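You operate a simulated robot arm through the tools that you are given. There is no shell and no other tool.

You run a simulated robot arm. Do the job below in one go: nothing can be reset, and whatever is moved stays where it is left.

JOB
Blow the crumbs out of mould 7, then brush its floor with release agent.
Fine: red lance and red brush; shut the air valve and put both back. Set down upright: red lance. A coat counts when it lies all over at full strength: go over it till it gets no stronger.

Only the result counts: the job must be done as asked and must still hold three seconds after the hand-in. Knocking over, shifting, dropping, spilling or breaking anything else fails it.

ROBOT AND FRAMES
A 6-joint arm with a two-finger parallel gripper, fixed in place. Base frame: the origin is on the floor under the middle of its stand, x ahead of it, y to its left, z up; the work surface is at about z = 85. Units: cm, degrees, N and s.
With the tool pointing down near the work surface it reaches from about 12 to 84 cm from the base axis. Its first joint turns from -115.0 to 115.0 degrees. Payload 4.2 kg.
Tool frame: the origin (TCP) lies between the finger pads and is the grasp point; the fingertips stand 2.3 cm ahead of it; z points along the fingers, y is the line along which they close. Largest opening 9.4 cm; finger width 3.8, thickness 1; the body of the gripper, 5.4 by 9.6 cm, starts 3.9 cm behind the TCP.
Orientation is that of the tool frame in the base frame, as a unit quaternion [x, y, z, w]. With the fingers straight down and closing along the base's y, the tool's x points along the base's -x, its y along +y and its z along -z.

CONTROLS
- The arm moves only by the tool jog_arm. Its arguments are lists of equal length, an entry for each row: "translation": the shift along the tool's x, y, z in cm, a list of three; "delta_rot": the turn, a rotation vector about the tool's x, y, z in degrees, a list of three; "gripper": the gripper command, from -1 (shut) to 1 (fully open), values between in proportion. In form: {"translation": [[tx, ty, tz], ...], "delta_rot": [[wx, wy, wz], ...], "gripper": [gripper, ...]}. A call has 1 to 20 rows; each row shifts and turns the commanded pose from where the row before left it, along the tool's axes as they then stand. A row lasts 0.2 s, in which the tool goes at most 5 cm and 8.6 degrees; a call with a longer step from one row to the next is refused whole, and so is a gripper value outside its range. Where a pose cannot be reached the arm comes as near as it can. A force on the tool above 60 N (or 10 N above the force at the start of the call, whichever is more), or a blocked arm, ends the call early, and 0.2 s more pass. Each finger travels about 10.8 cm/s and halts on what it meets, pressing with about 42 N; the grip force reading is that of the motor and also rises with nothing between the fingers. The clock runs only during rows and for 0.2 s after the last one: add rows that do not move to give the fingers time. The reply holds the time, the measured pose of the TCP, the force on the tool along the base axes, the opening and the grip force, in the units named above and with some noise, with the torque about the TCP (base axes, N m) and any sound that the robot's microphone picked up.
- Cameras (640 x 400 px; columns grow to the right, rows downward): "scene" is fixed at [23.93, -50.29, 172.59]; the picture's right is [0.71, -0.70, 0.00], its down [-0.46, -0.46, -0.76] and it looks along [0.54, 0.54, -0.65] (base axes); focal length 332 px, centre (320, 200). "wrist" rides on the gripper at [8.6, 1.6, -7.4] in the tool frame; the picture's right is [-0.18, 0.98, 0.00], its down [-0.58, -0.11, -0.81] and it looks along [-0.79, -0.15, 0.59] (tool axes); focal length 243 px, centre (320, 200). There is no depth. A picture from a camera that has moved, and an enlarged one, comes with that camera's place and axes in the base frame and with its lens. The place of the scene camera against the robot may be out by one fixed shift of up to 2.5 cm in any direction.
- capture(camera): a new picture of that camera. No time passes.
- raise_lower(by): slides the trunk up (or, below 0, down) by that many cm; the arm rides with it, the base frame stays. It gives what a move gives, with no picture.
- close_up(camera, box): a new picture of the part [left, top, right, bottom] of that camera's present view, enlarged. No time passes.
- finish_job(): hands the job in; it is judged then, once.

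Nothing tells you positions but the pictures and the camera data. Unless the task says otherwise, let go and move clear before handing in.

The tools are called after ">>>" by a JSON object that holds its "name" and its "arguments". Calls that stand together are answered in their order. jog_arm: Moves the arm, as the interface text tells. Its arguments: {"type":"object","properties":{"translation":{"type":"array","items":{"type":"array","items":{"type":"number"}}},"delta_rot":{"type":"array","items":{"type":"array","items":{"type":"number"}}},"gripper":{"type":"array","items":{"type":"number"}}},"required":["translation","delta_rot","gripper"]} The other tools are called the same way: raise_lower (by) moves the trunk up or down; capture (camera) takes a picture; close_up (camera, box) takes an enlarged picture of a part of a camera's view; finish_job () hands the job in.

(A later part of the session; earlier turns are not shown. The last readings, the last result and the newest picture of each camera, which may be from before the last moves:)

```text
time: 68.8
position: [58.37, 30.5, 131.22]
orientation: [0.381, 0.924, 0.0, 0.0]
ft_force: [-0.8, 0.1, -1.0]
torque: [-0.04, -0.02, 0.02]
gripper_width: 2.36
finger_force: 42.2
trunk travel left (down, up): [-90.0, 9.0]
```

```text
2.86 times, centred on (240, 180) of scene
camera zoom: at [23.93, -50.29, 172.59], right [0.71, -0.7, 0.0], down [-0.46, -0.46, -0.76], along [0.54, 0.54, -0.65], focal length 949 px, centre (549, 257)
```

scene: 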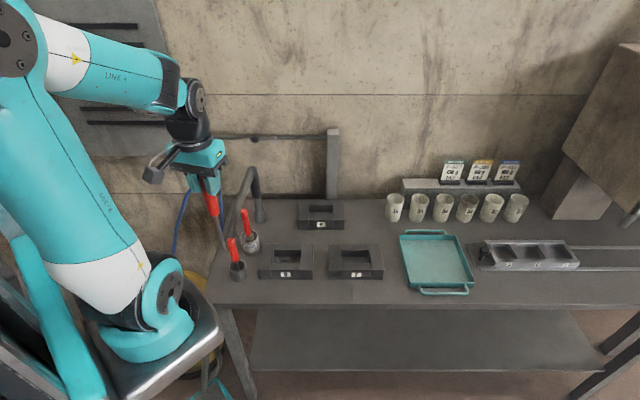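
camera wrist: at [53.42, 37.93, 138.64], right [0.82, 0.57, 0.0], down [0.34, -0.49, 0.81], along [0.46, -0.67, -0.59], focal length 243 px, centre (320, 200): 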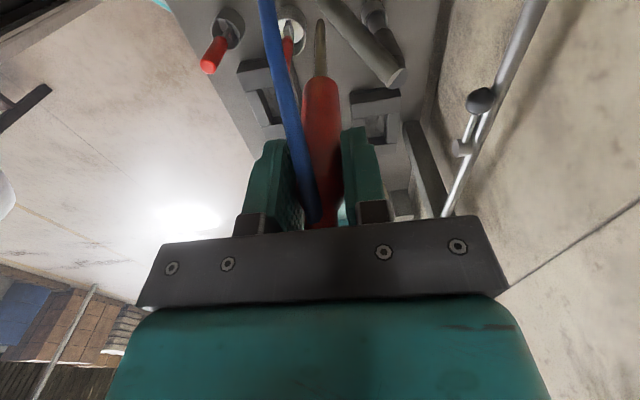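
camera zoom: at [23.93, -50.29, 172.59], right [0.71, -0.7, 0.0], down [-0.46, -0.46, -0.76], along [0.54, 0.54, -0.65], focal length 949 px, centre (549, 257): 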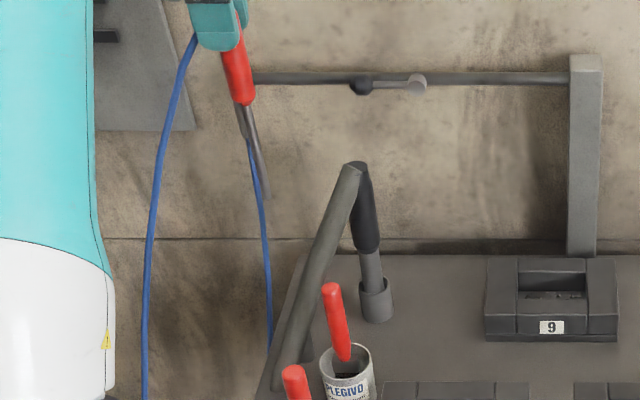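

I'm back above the holder, 0.14 cm off along the tool x; I correct that and lower until the tip is just above the tube, then check.

>>> {"name": "jog_arm", "arguments": {"translation": [[-0.14, 0, 3], [0, 0, 4], [0, 0, 4], [0, 0, 4], [0, 0, 2.5], [0, 0, 0]], "delta_rot": [[0, 0, 0], [0, 0, 0], [0, 0, 0], [0, 0, 0], [0, 0, 0], [0, 0, 0]], "gripper": [-1, -1, -1, -1, -1, -1]}}

>>> {"name": "capture", "arguments": {"camera": "wrist"}}

>>> {"name": "close_up", "arguments": {"camera": "wrist", "box": [260, 0, 380, 75]}}

>>> {"name": "close_up", "arguments": {"camera": "scene", "box": [200, 160, 280, 250]}}

```text
time: 70.2
position: [58.53, 30.48, 113.86]
orientation: [0.382, 0.924, 0.0, 0.0]
ft_force: [-1.0, -0.2, -0.1]
torque: [-0.01, 0.01, -0.03]
gripper_width: 2.38
finger_force: 42.1
trunk travel left (down, up): [-90.0, 9.0]
```

```text
taken
camera wrist: at [53.67, 37.78, 121.31], right [0.82, 0.57, 0.0], down [0.33, -0.49, 0.81], along [0.46, -0.66, -0.59], focal length 243 px, centre (320, 200)
```

wrist: 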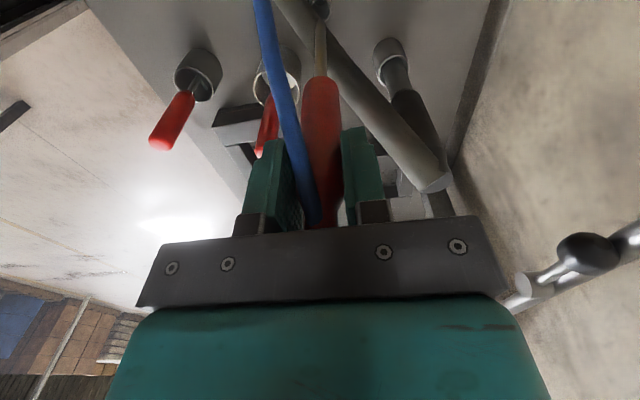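

```text
5.33 times, centred on (320, 38) of wrist
camera zoom: at [53.67, 37.78, 121.31], right [0.82, 0.57, 0.0], down [0.33, -0.49, 0.81], along [0.46, -0.66, -0.59], focal length 1294 px, centre (320, 1067)
```

zoom: 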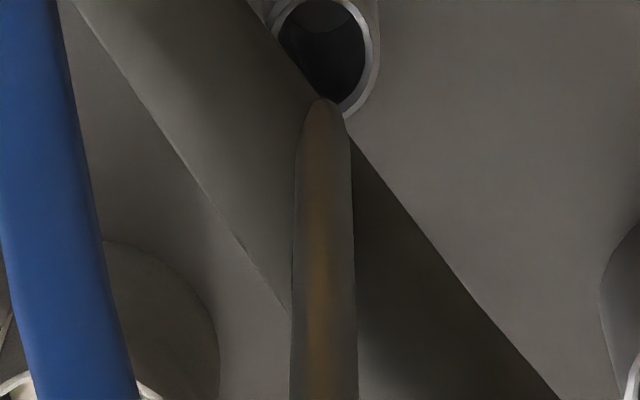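

```text
4.44 times, centred on (240, 205) of scene
camera zoom: at [23.93, -50.29, 172.59], right [0.71, -0.7, 0.0], down [-0.46, -0.46, -0.76], along [0.54, 0.54, -0.65], focal length 1476 px, centre (676, 178)
```

zoom: 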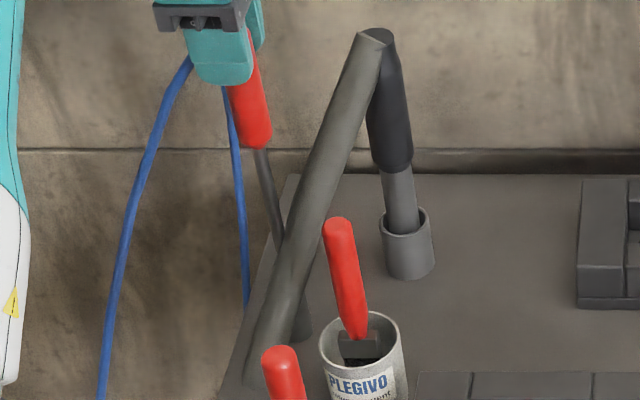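

The tip is 2–3 cm above the tube and lines up within about 0.2 cm. I nudge slightly and lower it in gently.

>>> {"name": "jog_arm", "arguments": {"translation": [[0, 0.12, 1.2], [0, 0, 1.4], [0, 0, 1.4], [0, 0, 1.4], [0, 0, 0]], "delta_rot": [[0, 0, 0], [0, 0, 0], [0, 0, 0], [0, 0, 0], [0, 0, 0]], "gripper": [-1, -1, -1, -1, -1]}}

>>> {"name": "close_up", "arguments": {"camera": "wrist", "box": [240, 0, 400, 100]}}

```text
time: 71.4
position: [58.76, 30.5, 108.48]
orientation: [0.382, 0.924, -0.001, 0.0]
ft_force: [-3.4, 0.6, -1.8]
torque: [0.29, 0.7, -0.01]
gripper_width: 2.39
finger_force: 42.2
trunk travel left (down, up): [-90.0, 9.0]
```

```text
4.00 times, centred on (320, 50) of wrist
camera zoom: at [53.76, 37.85, 115.9], right [0.82, 0.57, 0.0], down [0.34, -0.49, 0.81], along [0.46, -0.66, -0.59], focal length 970 px, centre (320, 800)
```

zoom: 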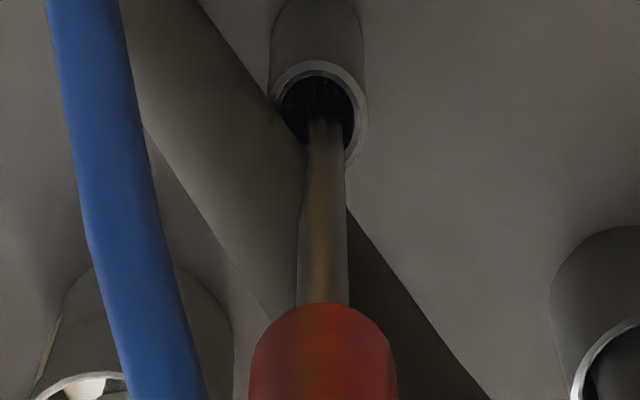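

The shaft is inside the tube with a slight sideways touch; I relieve it and lower the rest.

>>> {"name": "jog_arm", "arguments": {"translation": [[0.12, -0.1, 0.6], [0, 0, 0.7], [0, 0, 0.5], [0, 0, 0]], "delta_rot": [[0, 0, 0], [0, 0, 0], [0, 0, 0], [0, 0, 0]], "gripper": [-1, -1, -1, -1]}}

>>> {"name": "close_up", "arguments": {"camera": "wrist", "box": [240, 0, 400, 100]}}

```text
time: 72.4
position: [58.72, 30.56, 106.67]
orientation: [0.383, 0.924, 0.0, 0.0]
ft_force: [0.0, 0.5, -1.0]
torque: [0.01, 0.02, 0.04]
gripper_width: 2.38
finger_force: 42.3
trunk travel left (down, up): [-90.0, 9.0]
```

```text
4.00 times, centred on (320, 50) of wrist
camera zoom: at [53.63, 37.89, 114.09], right [0.82, 0.57, 0.0], down [0.33, -0.49, 0.81], along [0.46, -0.66, -0.59], focal length 970 px, centre (320, 800)
```

zoom: 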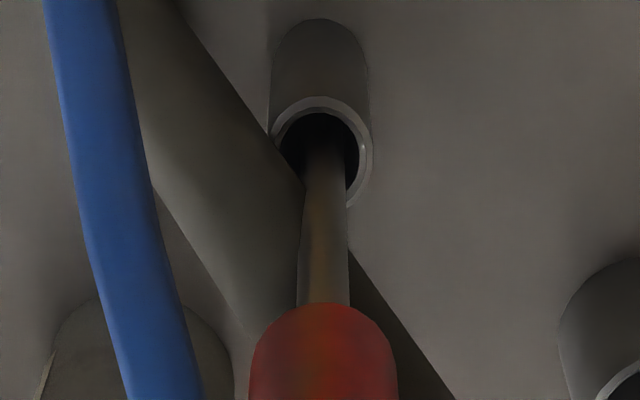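

>>> {"name": "jog_arm", "arguments": {"translation": [[0, 0, 0.2], [0, 0, 0], [0, 0, 0], [0, 0, 0], [0, 0, 0]], "delta_rot": [[0, 0, 0], [0, 0, 0], [0, 0, 0], [0, 0, 0], [0, 0, 0]], "gripper": [-1, -1, 0.06, 0.06, 0.06]}}

>>> {"name": "capture", "arguments": {"camera": "wrist"}}

>>> {"name": "close_up", "arguments": {"camera": "scene", "box": [180, 130, 300, 220]}}

```text
time: 73.6
position: [58.72, 30.48, 106.51]
orientation: [0.382, 0.924, 0.0, 0.0]
ft_force: [-0.3, 1.5, -0.3]
torque: [-0.03, 0.0, 0.0]
gripper_width: 5.02
finger_force: 0.1
trunk travel left (down, up): [-90.0, 9.0]
```

```text
taken
camera wrist: at [53.63, 37.87, 113.88], right [0.82, 0.57, 0.0], down [0.33, -0.49, 0.81], along [0.46, -0.67, -0.59], focal length 243 px, centre (320, 200)
```

wrist: 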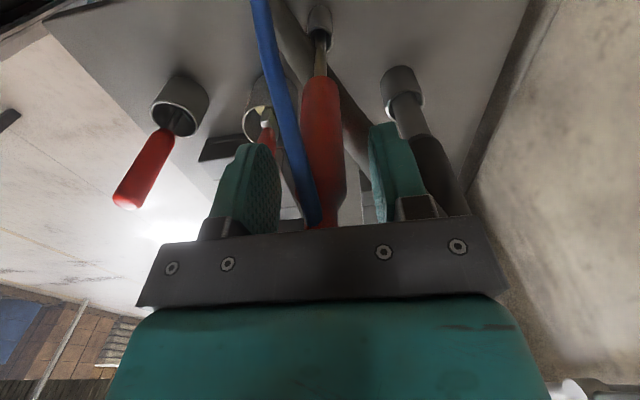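

```text
4.44 times, centred on (240, 175) of scene
camera zoom: at [23.93, -50.29, 172.59], right [0.71, -0.7, 0.0], down [-0.46, -0.46, -0.76], along [0.54, 0.54, -0.65], focal length 1476 px, centre (676, 311)
```

zoom: 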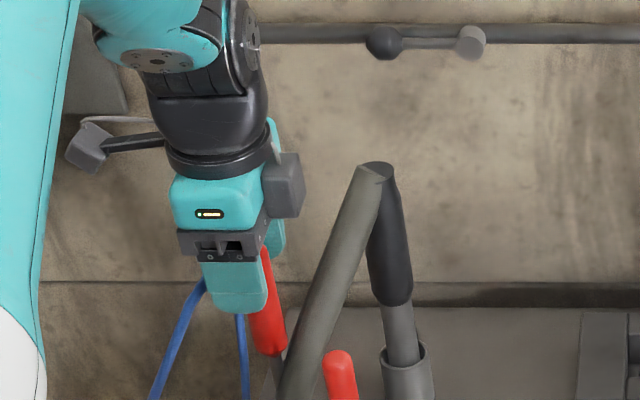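

The lance is released and still upright. I rise straight up and check it.

>>> {"name": "jog_arm", "arguments": {"translation": [[0, 0, -1.5], [0, 0, -2.5], [0, 0, -3.5], [0, 0, -4], [0, 0, -4], [0, 0, -4], [0, 0, -3], [0, 0, 0]], "delta_rot": [[0, 0, 0], [0, 0, 0], [0, 0, 0], [0, 0, 0], [0, 0, 0], [0, 0, 0], [0, 0, 0], [0, 0, 0]], "gripper": [0.06, 0.06, 0.06, 0.06, 0.06, 0.06, 0.06, 0.06]}}

>>> {"name": "capture", "arguments": {"camera": "wrist"}}

>>> {"name": "close_up", "arguments": {"camera": "scene", "box": [180, 120, 300, 280]}}

```text
time: 75.4
position: [58.74, 30.4, 129.0]
orientation: [0.382, 0.924, -0.001, 0.0]
ft_force: [-0.7, 0.5, 0.0]
torque: [0.03, -0.01, 0.0]
gripper_width: 4.96
finger_force: 0.0
trunk travel left (down, up): [-90.0, 9.0]
```

```text
taken
camera wrist: at [53.71, 37.8, 136.37], right [0.82, 0.57, 0.0], down [0.33, -0.49, 0.81], along [0.46, -0.67, -0.59], focal length 243 px, centre (320, 200)
```

wrist: 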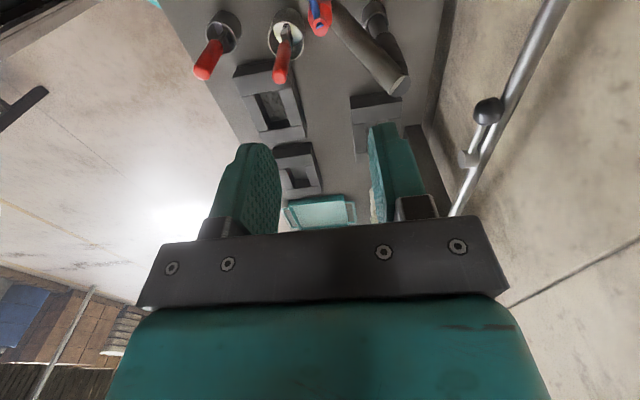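

```text
2.50 times, centred on (240, 200) of scene
camera zoom: at [23.93, -50.29, 172.59], right [0.71, -0.7, 0.0], down [-0.46, -0.46, -0.76], along [0.54, 0.54, -0.65], focal length 830 px, centre (520, 200)
```

zoom: 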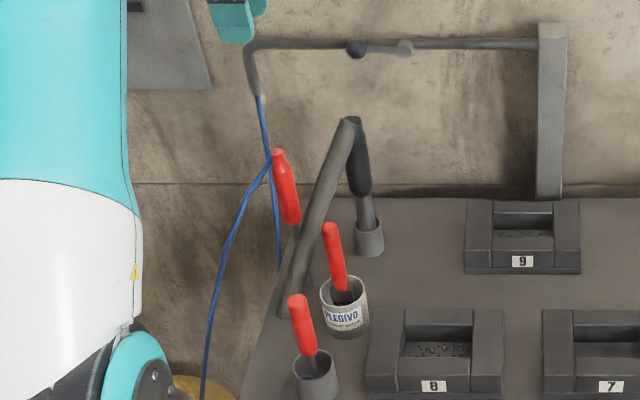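

The lance is back upright in its tube. Next I shut the valve: reorient the closed gripper to horizontal (pointing +y, slightly toward the wall) at a safe spot.

>>> {"name": "jog_arm", "arguments": {"translation": [[0, 0, 0], [0, 0, 0], [0, 0, 0], [0, 0, 0], [0, 0, 0], [0, 0, 0], [0, 0, 0], [0, 0, 0], [0, 0, 0], [0, 0, 0], [0, 0, 0], [0, 0, 0], [0, 0, 0], [0, 0, 0], [0, 0, 0], [1.22, -4.04, 0.8], [1.22, -4.04, 0.8], [1.22, -4.04, 0.8], [1.22, -4.04, 0.8], [0, 0, 0]], "delta_rot": [[0, 0, -8.33], [0, 0, -8.33], [0, 0, -8.33], [0, 0, -8.33], [0, 0, -8.33], [0, 0, -8.33], [0, 0, -8.33], [0, 0, -8.33], [0, 0, -8.33], [0, 0, -8.33], [0, 0, -8.33], [0, 0, -8.33], [0, 0, -8.33], [0, 0, -8.33], [0, 0, -8.33], [0, 0, 0], [0, 0, 0], [0, 0, 0], [0, 0, 0], [0, 0, 0]], "gripper": [0.06, 0.06, 0.06, -1, -1, -1, -1, -1, -1, -1, -1, -1, -1, -1, -1, -1, -1, -1, -1, -1]}}

>>> {"name": "jog_arm", "arguments": {"translation": [[0, 0, 0], [0, 0, 0], [0, 0, 0], [0, 0, 0], [0, 0, 0], [0, 0, 0], [0, 0, 0], [0, 0, 0], [0, 0, 0], [0, 0, 0], [0, 0, 0], [0, 0, 0], [0, 0, 0]], "delta_rot": [[0, -7.5, 0], [0, -7.5, 0], [0, -7.5, 0], [0, -7.5, 0], [0, -7.5, 0], [0, -7.5, 0], [0, -7.5, 0], [0, -7.5, 0], [0, -7.5, 0], [0, -7.5, 0], [0, -7.5, 0], [0, -7.5, 0], [0, 0, 0]], "gripper": [-1, -1, -1, -1, -1, -1, -1, -1, -1, -1, -1, -1, -1]}}

>>> {"name": "capture", "arguments": {"camera": "wrist"}}

>>> {"name": "capture", "arguments": {"camera": "scene"}}

```text
time: 79.6
position: [73.7, 22.6, 125.68]
orientation: [-0.643, 0.766, -0.001, 0.001]
ft_force: [-0.6, 0.4, 0.8]
torque: [0.03, -0.01, 0.0]
gripper_width: 0.0
finger_force: 42.1
trunk travel left (down, up): [-90.0, 9.0]
```

```text
time: 82.4
position: [73.67, 22.89, 125.81]
orientation: [-0.454, 0.542, 0.455, 0.542]
ft_force: [-0.5, -0.5, 0.5]
torque: [-0.04, 0.03, 0.01]
gripper_width: 0.0
finger_force: 42.5
trunk travel left (down, up): [-90.0, 9.0]
```

```text
taken
camera wrist: at [70.83, 15.9, 117.1], right [-0.97, 0.17, 0.18], down [-0.03, -0.81, 0.58], along [0.25, 0.56, 0.79], focal length 243 px, centre (320, 200)
```

wrist: 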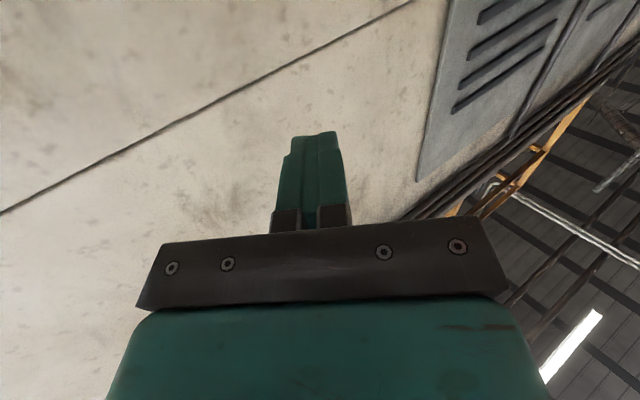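

```text
taken
```

scene: 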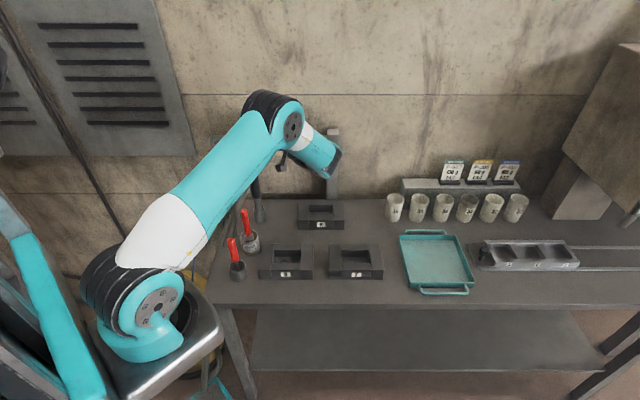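

>>> {"name": "jog_arm", "arguments": {"translation": [[3.65, 0, 0], [3.65, 0, 0], [3.65, 0, 0], [3.65, 0, 0], [0, 0, 0]], "delta_rot": [[0, 0, 0], [0, 0, 0], [0, 0, 0], [0, 0, 0], [0, 0, 0]], "gripper": [-1, -1, -1, -1, -1]}}

>>> {"name": "capture", "arguments": {"camera": "wrist"}}

>>> {"name": "capture", "arguments": {"camera": "scene"}}

```text
time: 83.6
position: [73.84, 22.75, 111.07]
orientation: [-0.455, 0.542, 0.455, 0.542]
ft_force: [-0.2, -0.8, -0.2]
torque: [-0.01, 0.0, 0.0]
gripper_width: 0.0
finger_force: 41.8
trunk travel left (down, up): [-90.0, 9.0]
```

```text
taken
camera wrist: at [70.84, 15.84, 102.45], right [-0.97, 0.17, 0.18], down [-0.03, -0.81, 0.58], along [0.25, 0.56, 0.79], focal length 243 px, centre (320, 200)
```

wrist: 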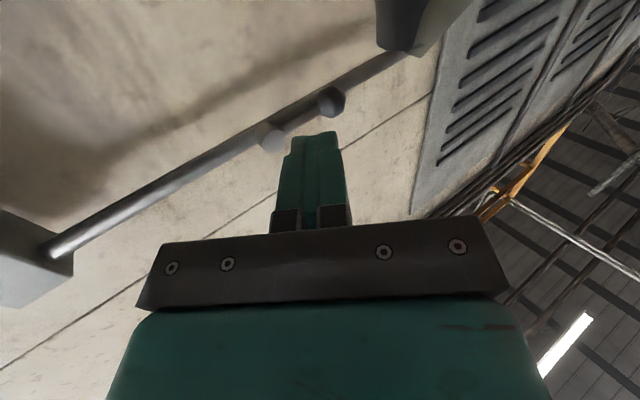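

```text
taken
```

scene: 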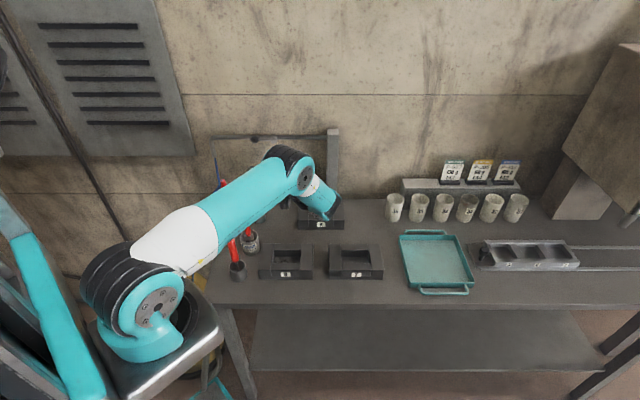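

I'm below lever height in front of it. I advance so the closed fingers come under the knob.

>>> {"name": "jog_arm", "arguments": {"translation": [[0, -0.13, 2.65], [0, -0.13, 2.65], [0, -0.13, 2.65], [0, 0, 0]], "delta_rot": [[0, 0, 0], [0, 0, 0], [0, 0, 0], [0, 0, 0]], "gripper": [-1, -1, -1, -1]}}

>>> {"name": "capture", "arguments": {"camera": "wrist"}}

>>> {"name": "capture", "arguments": {"camera": "scene"}}

```text
time: 84.6
position: [75.34, 30.62, 111.22]
orientation: [-0.455, 0.542, 0.455, 0.542]
ft_force: [-0.8, 0.7, 0.2]
torque: [-0.03, 0.0, 0.01]
gripper_width: 0.0
finger_force: 41.6
trunk travel left (down, up): [-90.0, 9.0]
```

```text
taken
camera wrist: at [72.54, 23.67, 102.53], right [-0.97, 0.17, 0.18], down [-0.03, -0.81, 0.58], along [0.25, 0.56, 0.79], focal length 243 px, centre (320, 200)
```

wrist: 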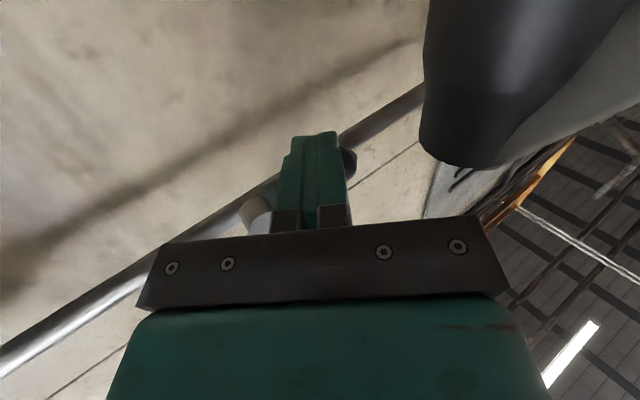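

```text
taken
```

scene: 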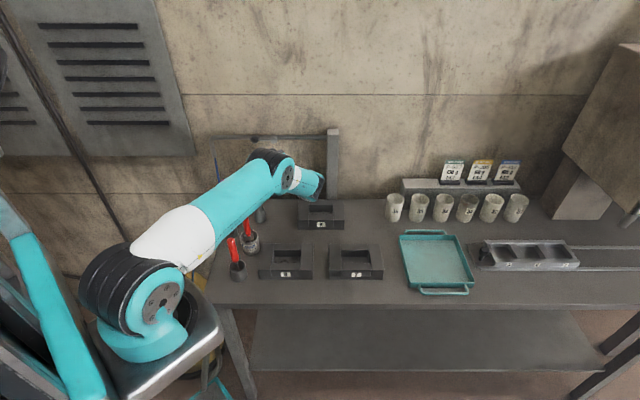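

>>> {"name": "jog_arm", "arguments": {"translation": [[0, -0.2, 1.3], [0, -0.2, 1.25], [0, 0, 0]], "delta_rot": [[0, 0, 0], [0, 0, 0], [0, 0, 0]], "gripper": [-1, -1, -1]}}

>>> {"name": "capture", "arguments": {"camera": "wrist"}}

```text
time: 85.4
position: [76.23, 33.14, 111.13]
orientation: [-0.455, 0.541, 0.455, 0.541]
ft_force: [-0.9, 0.6, -0.1]
torque: [0.01, -0.03, 0.03]
gripper_width: 0.01
finger_force: 41.8
trunk travel left (down, up): [-90.0, 9.0]
```

```text
taken
camera wrist: at [73.34, 26.11, 102.54], right [-0.97, 0.17, 0.18], down [-0.03, -0.81, 0.58], along [0.25, 0.56, 0.79], focal length 243 px, centre (320, 200)
```

wrist: 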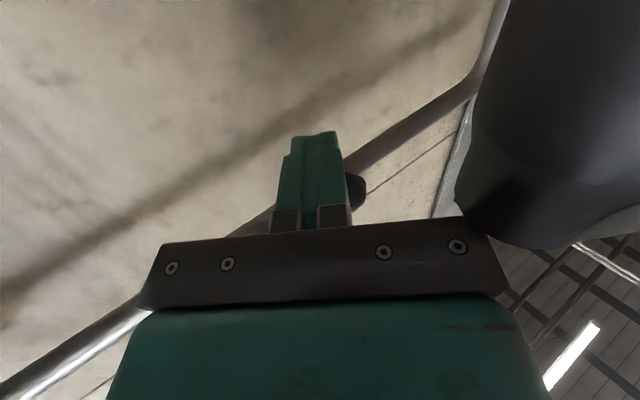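

The fingers are beneath the lever. I lift it upward.

>>> {"name": "jog_arm", "arguments": {"translation": [[-0.9, 0, 0], [-0.9, 0, 0], [-0.9, 0, 0], [-0.9, 0, 0], [-0.9, 0, 0], [-0.9, 0, 0], [-0.9, 0, 0], [0, 0, 0]], "delta_rot": [[0, 0, 0], [0, 0, 0], [0, 0, 0], [0, 0, 0], [0, 0, 0], [0, 0, 0], [0, 0, 0], [0, 0, 0]], "gripper": [-1, -1, -1, -1, -1, -1, -1, -1]}}

>>> {"name": "capture", "arguments": {"camera": "wrist"}}

>>> {"name": "close_up", "arguments": {"camera": "scene", "box": [200, 90, 360, 200]}}

```text
time: 86.3
position: [75.99, 32.93, 112.71]
orientation: [-0.457, 0.553, 0.454, 0.528]
ft_force: [-3.6, -3.4, -8.6]
torque: [-0.15, 0.03, 0.06]
gripper_width: 0.02
finger_force: 42.4
trunk travel left (down, up): [-90.0, 9.0]
stopped in row 4: the force on the tool passed its limit at 65 N (the readings are from after the stop); the commanded pose is now the measured one
```

```text
taken
camera wrist: at [72.87, 25.78, 104.22], right [-0.96, 0.17, 0.2], down [-0.02, -0.8, 0.6], along [0.27, 0.58, 0.77], focal length 243 px, centre (320, 200)
```

wrist: 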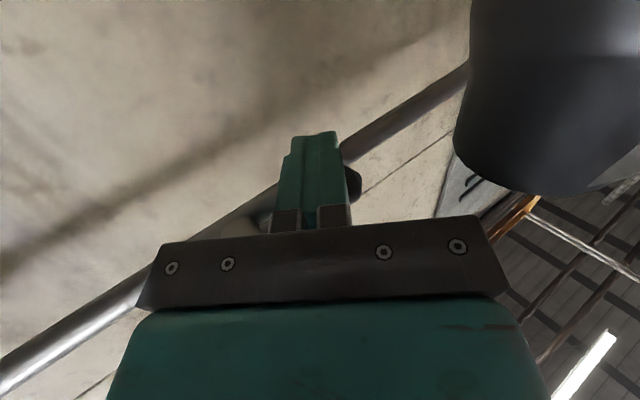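

```text
3.64 times, centred on (280, 145) of scene
camera zoom: at [23.93, -50.29, 172.59], right [0.71, -0.7, 0.0], down [-0.46, -0.46, -0.76], along [0.54, 0.54, -0.65], focal length 1207 px, centre (466, 400)
```

zoom: 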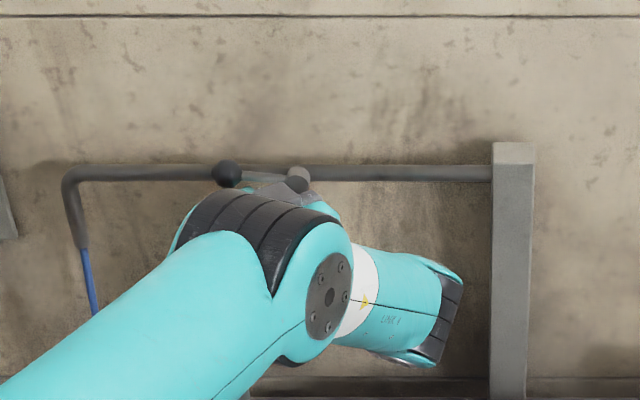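

The rise was stopped by force at z≈112.7 — the fingertip probably caught the underside of the pipe, and the lever is still down. I ease down, pull the fingers back ~0.6 cm from the pipe, and lift again gently.

>>> {"name": "jog_arm", "arguments": {"translation": [[0.9, 0, 0], [0, 0.3, -0.5], [0, 0, 0]], "delta_rot": [[0, 0, 0], [0, 1.6, 0], [0, 0, 0]], "gripper": [-1, -1, -1]}}

>>> {"name": "close_up", "arguments": {"camera": "scene", "box": [240, 110, 320, 170]}}

>>> {"name": "capture", "arguments": {"camera": "wrist"}}

```text
time: 87.1
position: [75.57, 32.5, 111.95]
orientation: [-0.463, 0.559, 0.447, 0.523]
ft_force: [-0.2, 0.1, -0.6]
torque: [-0.01, -0.01, 0.01]
gripper_width: 0.0
finger_force: 42.3
trunk travel left (down, up): [-90.0, 9.0]
```

```text
6.67 times, centred on (280, 140) of scene
camera zoom: at [23.93, -50.29, 172.59], right [0.71, -0.7, 0.0], down [-0.46, -0.46, -0.76], along [0.54, 0.54, -0.65], focal length 2213 px, centre (587, 600)
```

zoom: 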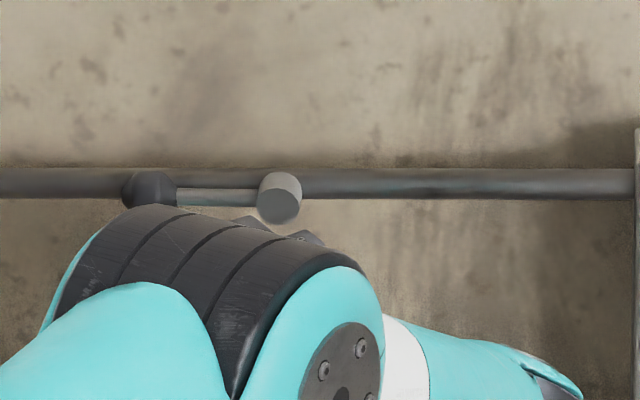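

```text
taken
camera wrist: at [72.53, 25.16, 103.74], right [-0.96, 0.18, 0.2], down [-0.02, -0.78, 0.62], along [0.27, 0.6, 0.76], focal length 243 px, centre (320, 200)
```

wrist: 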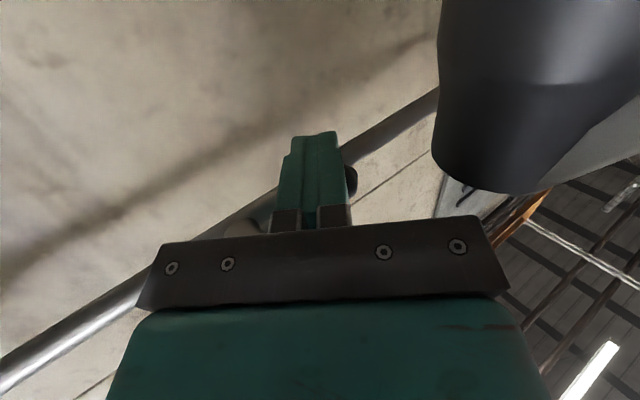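

>>> {"name": "jog_arm", "arguments": {"translation": [[0, 0, 0], [0.8, -0.17, 0.25], [0, 0, 0]], "delta_rot": [[0, -3.1, 0], [0, 0, 0], [0, 0, 0]], "gripper": [-1, -1, -1]}}

>>> {"name": "jog_arm", "arguments": {"translation": [[-0.5, 0, 0], [-0.5, 0, 0], [-0.5, 0, 0], [0, 0, 0]], "delta_rot": [[0, 0, 0], [0, 0, 0], [0, 0, 0], [0, 0, 0]], "gripper": [-1, -1, -1, -1]}}

>>> {"name": "capture", "arguments": {"camera": "wrist"}}

>>> {"name": "close_up", "arguments": {"camera": "scene", "box": [240, 110, 320, 170]}}

```text
time: 87.9
position: [75.83, 32.82, 111.26]
orientation: [-0.45, 0.546, 0.459, 0.538]
ft_force: [0.2, 0.2, 0.2]
torque: [0.02, 0.0, 0.03]
gripper_width: 0.0
finger_force: 42.5
trunk travel left (down, up): [-90.0, 9.0]
```

```text
time: 88.9
position: [75.77, 32.73, 112.79]
orientation: [-0.451, 0.545, 0.459, 0.538]
ft_force: [0.9, 0.8, -0.9]
torque: [0.01, 0.0, -0.05]
gripper_width: 0.01
finger_force: 42.4
trunk travel left (down, up): [-90.0, 9.0]
```

```text
taken
camera wrist: at [72.77, 25.8, 104.04], right [-0.97, 0.17, 0.2], down [-0.02, -0.81, 0.58], along [0.26, 0.55, 0.79], focal length 243 px, centre (320, 200)
```

wrist: 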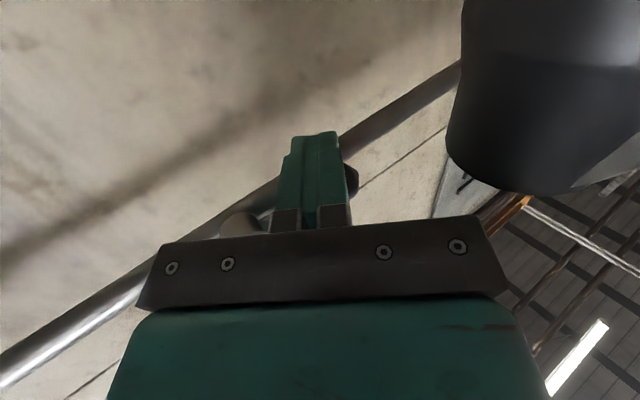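

```text
6.67 times, centred on (280, 140) of scene
camera zoom: at [23.93, -50.29, 172.59], right [0.71, -0.7, 0.0], down [-0.46, -0.46, -0.76], along [0.54, 0.54, -0.65], focal length 2213 px, centre (587, 600)
```

zoom: 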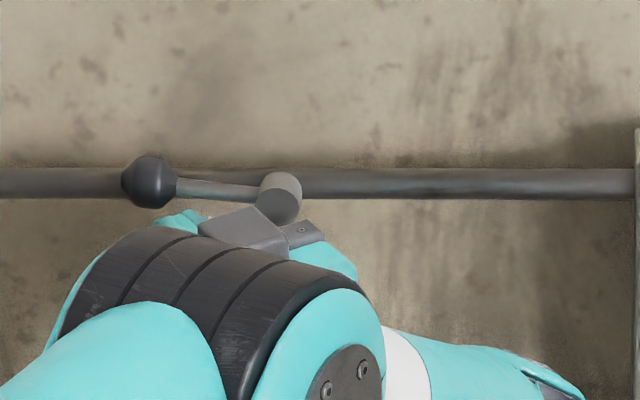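

Now the lever is rising freely. I keep lifting in small steps.

>>> {"name": "jog_arm", "arguments": {"translation": [[-0.6, 0, 0], [-0.6, 0, 0], [-0.6, 0, 0], [-0.6, 0, 0], [0, 0, 0]], "delta_rot": [[0, 0, 0], [0, 0, 0], [0, 0, 0], [0, 0, 0], [0, 0, 0]], "gripper": [-1, -1, -1, -1, -1]}}

>>> {"name": "close_up", "arguments": {"camera": "scene", "box": [240, 110, 320, 170]}}

>>> {"name": "capture", "arguments": {"camera": "wrist"}}

```text
time: 90.1
position: [75.82, 32.77, 114.95]
orientation: [-0.451, 0.545, 0.459, 0.537]
ft_force: [-5.7, -8.3, -8.7]
torque: [-0.2, 0.13, 0.01]
gripper_width: 0.01
finger_force: 42.1
trunk travel left (down, up): [-90.0, 9.0]
```

```text
6.67 times, centred on (280, 140) of scene
camera zoom: at [23.93, -50.29, 172.59], right [0.71, -0.7, 0.0], down [-0.46, -0.46, -0.76], along [0.54, 0.54, -0.65], focal length 2213 px, centre (587, 600)
```

zoom: 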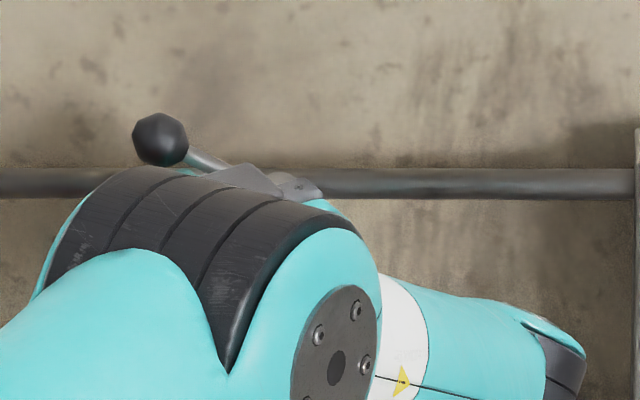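

```text
taken
camera wrist: at [72.82, 25.8, 106.39], right [-0.96, 0.17, 0.2], down [-0.02, -0.81, 0.58], along [0.26, 0.56, 0.79], focal length 243 px, centre (320, 200)
```

wrist: 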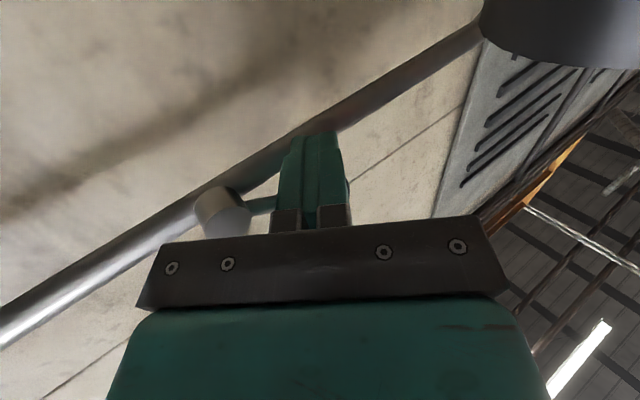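

>>> {"name": "jog_arm", "arguments": {"translation": [[-0.6, 0.12, -0.17], [-0.6, 0.06, -0.08], [-0.6, 0, 0], [-0.6, 0, 0], [0, 0, 0]], "delta_rot": [[0, 0, 0], [0, 0, 0], [0, 0, 0], [0, 0, 0], [0, 0, 0]], "gripper": [-1, -1, -1, -1, -1]}}

>>> {"name": "close_up", "arguments": {"camera": "scene", "box": [240, 110, 320, 170]}}

>>> {"name": "capture", "arguments": {"camera": "wrist"}}

```text
time: 91.3
position: [75.75, 32.73, 117.44]
orientation: [-0.451, 0.544, 0.46, 0.537]
ft_force: [0.4, 0.1, -0.7]
torque: [-0.01, -0.02, 0.01]
gripper_width: 0.0
finger_force: 41.9
trunk travel left (down, up): [-90.0, 9.0]
```

```text
6.67 times, centred on (280, 140) of scene
camera zoom: at [23.93, -50.29, 172.59], right [0.71, -0.7, 0.0], down [-0.46, -0.46, -0.76], along [0.54, 0.54, -0.65], focal length 2213 px, centre (587, 600)
```

zoom: 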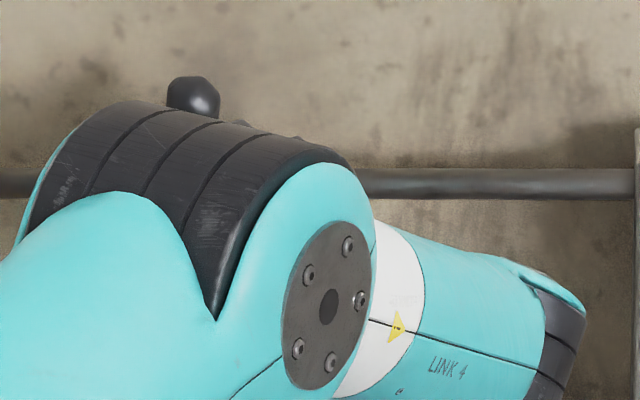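

```text
taken
camera wrist: at [72.62, 25.64, 108.8], right [-0.97, 0.17, 0.2], down [-0.02, -0.81, 0.58], along [0.26, 0.55, 0.79], focal length 243 px, centre (320, 200)
```

wrist: 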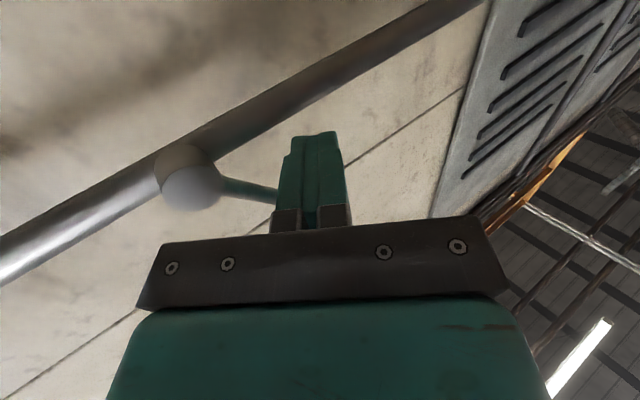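

The lever is about two-thirds of the way up. I rise beside the knob and push it right to its stop.

>>> {"name": "jog_arm", "arguments": {"translation": [[-0.7, 0, 0], [-0.7, 0, 0], [-0.7, 0, 0], [0, 0, 0], [0, -0.5, -0.35], [0, -0.5, -0.35], [0, -0.5, -0.35], [0, 0, 0]], "delta_rot": [[0, 0, 0], [0, 0, 0], [0, 0, 0], [0, 0, 0], [0, 0, 0], [0, 0, 0], [0, 0, 0], [0, 0, 0]], "gripper": [-1, -1, -1, -1, -1, -1, -1, -1]}}

>>> {"name": "close_up", "arguments": {"camera": "scene", "box": [240, 110, 320, 170]}}

>>> {"name": "capture", "arguments": {"camera": "wrist"}}

```text
time: 93.1
position: [76.96, 31.11, 119.4]
orientation: [-0.451, 0.545, 0.459, 0.538]
ft_force: [-0.3, 0.1, -0.1]
torque: [-0.01, -0.01, -0.01]
gripper_width: 0.0
finger_force: 41.7
trunk travel left (down, up): [-90.0, 9.0]
```

```text
6.67 times, centred on (280, 140) of scene
camera zoom: at [23.93, -50.29, 172.59], right [0.71, -0.7, 0.0], down [-0.46, -0.46, -0.76], along [0.54, 0.54, -0.65], focal length 2213 px, centre (587, 600)
```

zoom: 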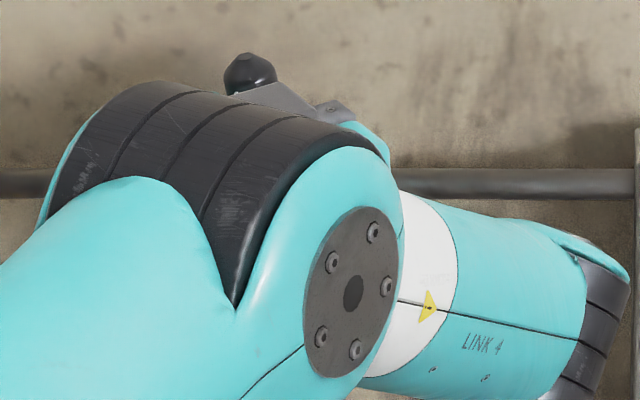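

```text
taken
camera wrist: at [73.97, 24.21, 110.76], right [-0.96, 0.17, 0.2], down [-0.02, -0.81, 0.58], along [0.26, 0.55, 0.79], focal length 243 px, centre (320, 200)
```

wrist: 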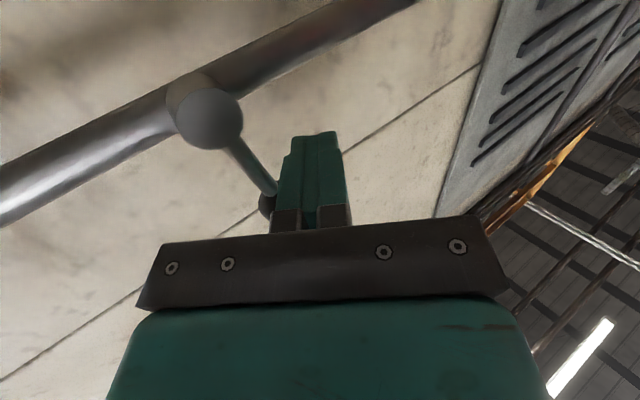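

>>> {"name": "jog_arm", "arguments": {"translation": [[0, -0.5, 0.0], [0, -0.41, -0.28], [0, -0.41, -0.28], [0, -0.41, -0.28], [0, 0, 0]], "delta_rot": [[0, 0, 0], [0, 0, 0], [0, 0, 0], [0, 0, 0], [0, 0, 0]], "gripper": [-1, -1, -1, -1, -1]}}

>>> {"name": "close_up", "arguments": {"camera": "scene", "box": [240, 110, 320, 170]}}

>>> {"name": "capture", "arguments": {"camera": "wrist"}}

```text
time: 94.3
position: [77.89, 30.53, 119.54]
orientation: [-0.455, 0.542, 0.464, 0.532]
ft_force: [-49.3, 24.4, -8.8]
torque: [-0.42, -0.85, 0.27]
gripper_width: 0.0
finger_force: 41.9
trunk travel left (down, up): [-90.0, 9.0]
```

```text
6.67 times, centred on (280, 140) of scene
camera zoom: at [23.93, -50.29, 172.59], right [0.71, -0.7, 0.0], down [-0.46, -0.46, -0.76], along [0.54, 0.54, -0.65], focal length 2213 px, centre (587, 600)
```

zoom: 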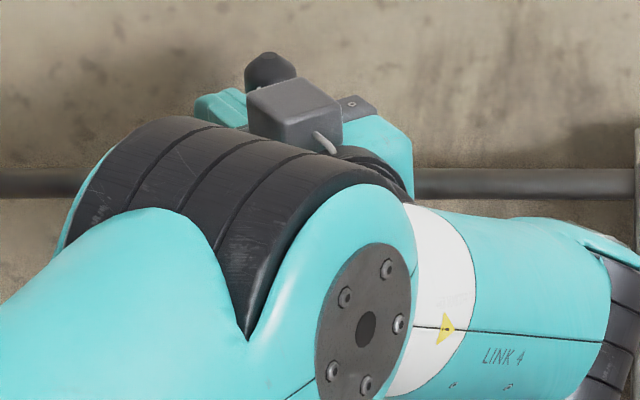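

```text
taken
camera wrist: at [74.89, 23.62, 110.88], right [-0.97, 0.15, 0.2], down [-0.01, -0.81, 0.58], along [0.25, 0.56, 0.79], focal length 243 px, centre (320, 200)
```

wrist: 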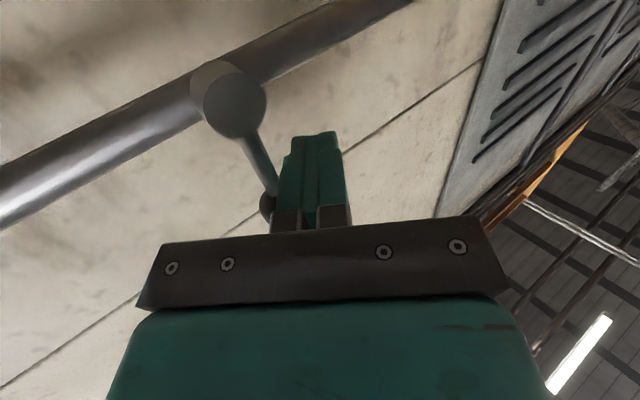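

About 52 N against the right-hand stop: the lever is upright again and the valve shut. I back off and retreat, then verify.

>>> {"name": "jog_arm", "arguments": {"translation": [[0, 0.8, 0.3], [0, 0.5, -1], [-1, 0, -3.5], [-3, 0, -3.5], [0, 0, 0], [0, 0, 0], [0, 0, 0], [0, 0, 0], [0, 0, 0], [0, 0, 0], [0, 0, 0], [0, 0, 0], [0, 0, 0], [0, 0, 0], [0, 0, 0], [0, 0, 0], [0, 0, 0], [0, 0, 0]], "delta_rot": [[0, 0, 0], [0, 0, 0], [0, 0, 0], [0, 0, 0], [0, 0, 0], [0, 7.5, 0], [0, 7.5, 0], [0, 7.5, 0], [0, 7.5, 0], [0, 7.5, 0], [0, 7.5, 0], [0, 7.5, 0], [0, 7.5, 0], [0, 7.5, 0], [0, 7.5, 0], [0, 7.5, 0], [0, 7.5, 0], [0, 0, 0]], "gripper": [-1, -1, -1, -1, -1, 0.06, 0.06, 0.06, 0.06, 0.06, 0.06, 0.06, 0.06, 0.06, 0.06, 0.06, 0.06, 0.06]}}

>>> {"name": "capture", "arguments": {"camera": "wrist"}}

>>> {"name": "capture", "arguments": {"camera": "scene"}}

>>> {"name": "close_up", "arguments": {"camera": "scene", "box": [240, 105, 340, 165]}}

```text
time: 98.1
position: [76.01, 22.8, 123.56]
orientation: [-0.644, 0.765, 0.005, -0.007]
ft_force: [-1.1, -0.4, 0.1]
torque: [-0.02, 0.01, 0.01]
gripper_width: 4.98
finger_force: 0.0
trunk travel left (down, up): [-90.0, 9.0]
```

```text
taken
camera wrist: at [73.03, 14.57, 130.95], right [-0.94, 0.35, 0.02], down [0.22, 0.55, 0.8], along [0.27, 0.76, -0.59], focal length 243 px, centre (320, 200)
```

wrist: 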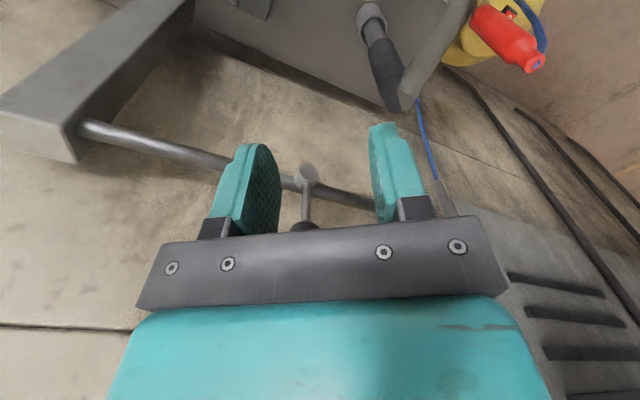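

```text
taken
```

scene: 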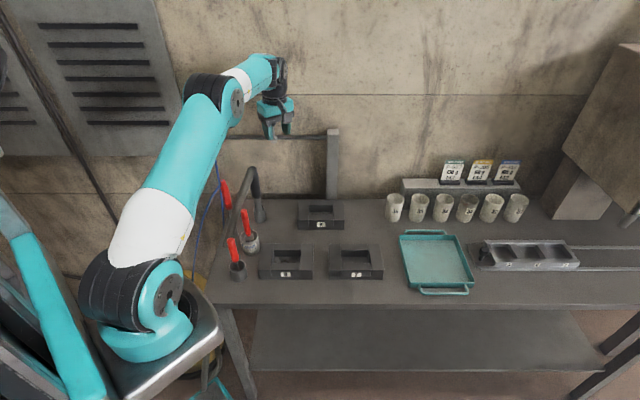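

```text
6.40 times, centred on (290, 135) of scene
camera zoom: at [23.93, -50.29, 172.59], right [0.71, -0.7, 0.0], down [-0.46, -0.46, -0.76], along [0.54, 0.54, -0.65], focal length 2125 px, centre (512, 616)
```

zoom: 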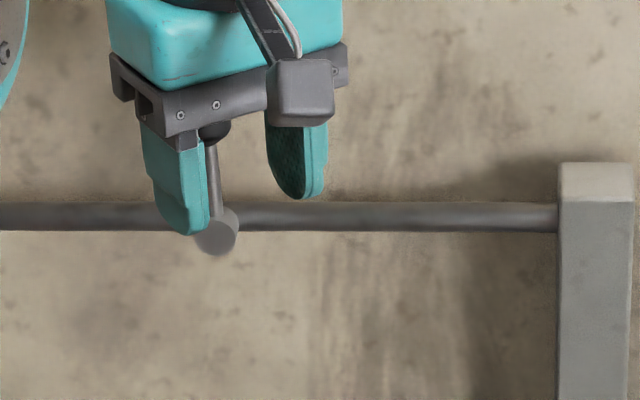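

The lever is upright at its stop. Now for the brush: I move to a vantage point to measure the brush and its pot.

>>> {"name": "jog_arm", "arguments": {"translation": [[0, 0, -3], [0, 0, 0], [0, 0, 0], [0, 0, 0], [0, 0, 0], [0, 0, 0], [3.92, 1.33, 0], [3.92, 1.33, 0], [3.92, 1.33, 0], [3.92, 1.33, 0], [3.92, 1.33, 0], [3.92, 1.33, 0], [3.92, 1.33, 0], [0, 0, 0]], "delta_rot": [[0.96, -0.25, 0], [0, 0, 7], [0, 0, 7], [0, 0, 7], [0, 0, 7], [0, 0, 7], [0, 0, 0], [0, 0, 0], [0, 0, 0], [0, 0, 0], [0, 0, 0], [0, 0, 0], [0, 0, 0], [0, 0, 0]], "gripper": [0.06, 0.06, 0.06, 0.06, 0.06, 0.06, 0.06, 0.06, 0.06, 0.06, 0.06, 0.06, 0.06, 0.06]}}

>>> {"name": "capture", "arguments": {"camera": "wrist"}}

>>> {"name": "close_up", "arguments": {"camera": "wrist", "box": [280, 40, 440, 140]}}

>>> {"name": "close_up", "arguments": {"camera": "scene", "box": [220, 100, 340, 260]}}

```text
time: 101.1
position: [50.15, 10.09, 126.17]
orientation: [-0.383, 0.924, 0.001, 0.001]
ft_force: [0.6, 0.1, 0.3]
torque: [0.03, 0.02, 0.0]
gripper_width: 5.01
finger_force: 0.1
trunk travel left (down, up): [-90.0, 9.0]
```

```text
taken
camera wrist: at [42.9, 5.09, 133.62], right [-0.57, 0.82, 0.0], down [0.49, 0.33, 0.81], along [0.67, 0.46, -0.59], focal length 243 px, centre (320, 200)
```

wrist: 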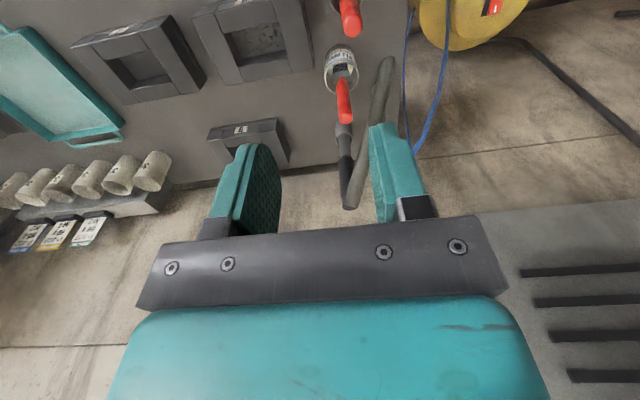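

```text
4.00 times, centred on (360, 90) of wrist
camera zoom: at [42.9, 5.09, 133.62], right [-0.57, 0.82, 0.0], down [0.49, 0.33, 0.81], along [0.67, 0.46, -0.59], focal length 970 px, centre (160, 640)
```

zoom: 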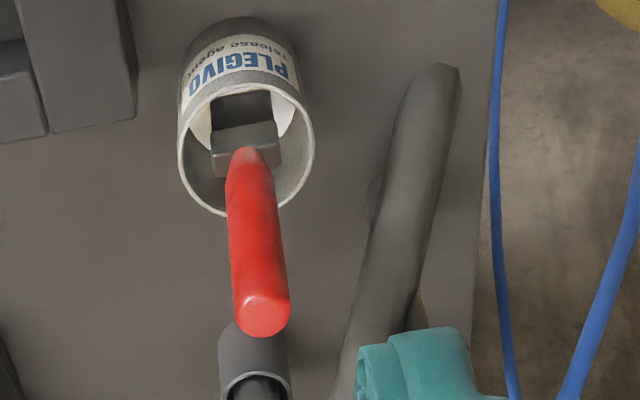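

```text
2.50 times, centred on (280, 180) of scene
camera zoom: at [23.93, -50.29, 172.59], right [0.71, -0.7, 0.0], down [-0.46, -0.46, -0.76], along [0.54, 0.54, -0.65], focal length 830 px, centre (420, 250)
```

zoom: 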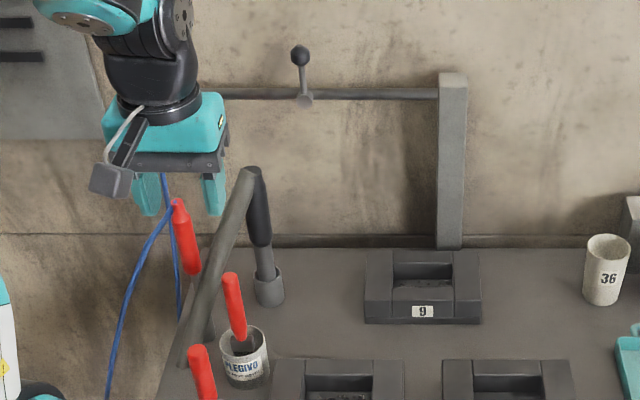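

The valve lever stands upright (shut). The brush handle stands nearly vertical at (58.8, 20.65), z≈91–103, in the pot. I move above it with the fingers open.

>>> {"name": "jog_arm", "arguments": {"translation": [[-3.4, 0.34, 0], [-3.4, 0.34, 0], [-3.4, 0.34, 0], [-3.4, 0.34, 0], [0, 0, 4], [0, 0, 4], [0, 0, 4], [0, 0, 4], [0, 0, 0]], "delta_rot": [[0, 0, 0], [0, 0, 0], [0, 0, 0], [0, 0, 0], [0, 0, 0], [0, 0, 0], [0, 0, 0], [0, 0, 0], [0, 0, 0]], "gripper": [0.06, 0.06, 0.06, 0.06, 0.06, 0.06, 0.06, 0.06, 0.06]}}

>>> {"name": "capture", "arguments": {"camera": "wrist"}}

>>> {"name": "close_up", "arguments": {"camera": "scene", "box": [200, 140, 320, 280]}}

```text
time: 103.1
position: [58.71, 20.49, 110.49]
orientation: [-0.383, 0.924, 0.001, 0.001]
ft_force: [-0.3, 0.4, -0.7]
torque: [-0.02, 0.0, 0.03]
gripper_width: 4.99
finger_force: 0.0
trunk travel left (down, up): [-90.0, 9.0]
```

```text
taken
camera wrist: at [51.42, 15.63, 117.89], right [-0.57, 0.82, 0.0], down [0.49, 0.33, 0.81], along [0.67, 0.46, -0.59], focal length 243 px, centre (320, 200)
```

wrist: 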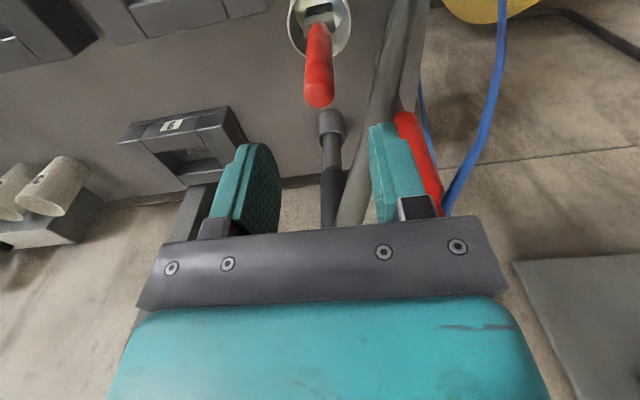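

```text
2.86 times, centred on (260, 210) of scene
camera zoom: at [23.93, -50.29, 172.59], right [0.71, -0.7, 0.0], down [-0.46, -0.46, -0.76], along [0.54, 0.54, -0.65], focal length 949 px, centre (491, 171)
```

zoom: 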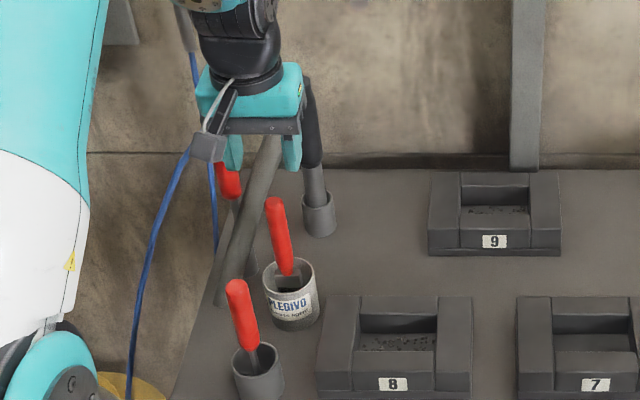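

>>> {"name": "jog_arm", "arguments": {"translation": [[0, 0.1, 3], [0, 0, 3], [0, 0, 2.5], [0, 0, 2.2], [0, 0, 0]], "delta_rot": [[0, 0, 0], [0, 0, 0], [0, 0, 0], [0, 0, 0], [0, 0, 0]], "gripper": [0.06, 0.06, 0.06, 0.06, 0.06]}}

>>> {"name": "capture", "arguments": {"camera": "wrist"}}

>>> {"name": "close_up", "arguments": {"camera": "scene", "box": [200, 140, 320, 280]}}

```text
time: 104.3
position: [58.64, 20.75, 99.64]
orientation: [-0.383, 0.924, 0.002, 0.002]
ft_force: [-0.7, 0.9, -0.2]
torque: [0.03, -0.01, 0.02]
gripper_width: 4.98
finger_force: 0.0
trunk travel left (down, up): [-90.0, 9.0]
```

```text
taken
camera wrist: at [51.32, 15.81, 107.05], right [-0.57, 0.82, 0.0], down [0.49, 0.33, 0.81], along [0.67, 0.46, -0.59], focal length 243 px, centre (320, 200)
```

wrist: 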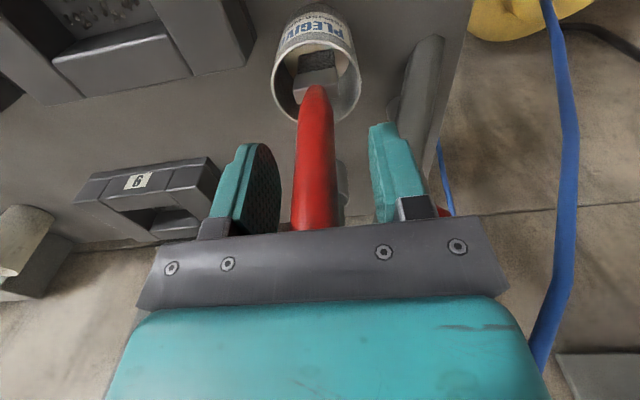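

```text
2.86 times, centred on (260, 210) of scene
camera zoom: at [23.93, -50.29, 172.59], right [0.71, -0.7, 0.0], down [-0.46, -0.46, -0.76], along [0.54, 0.54, -0.65], focal length 949 px, centre (491, 171)
```

zoom: 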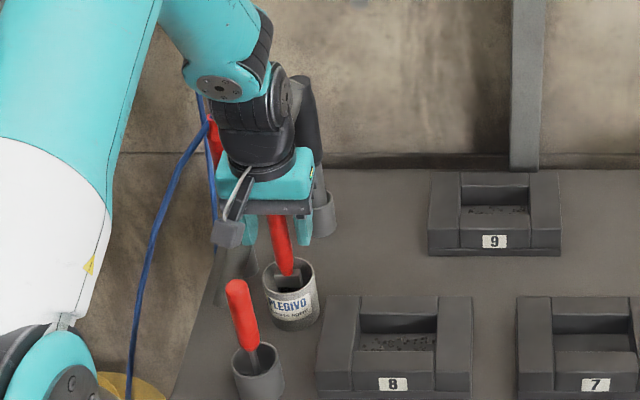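

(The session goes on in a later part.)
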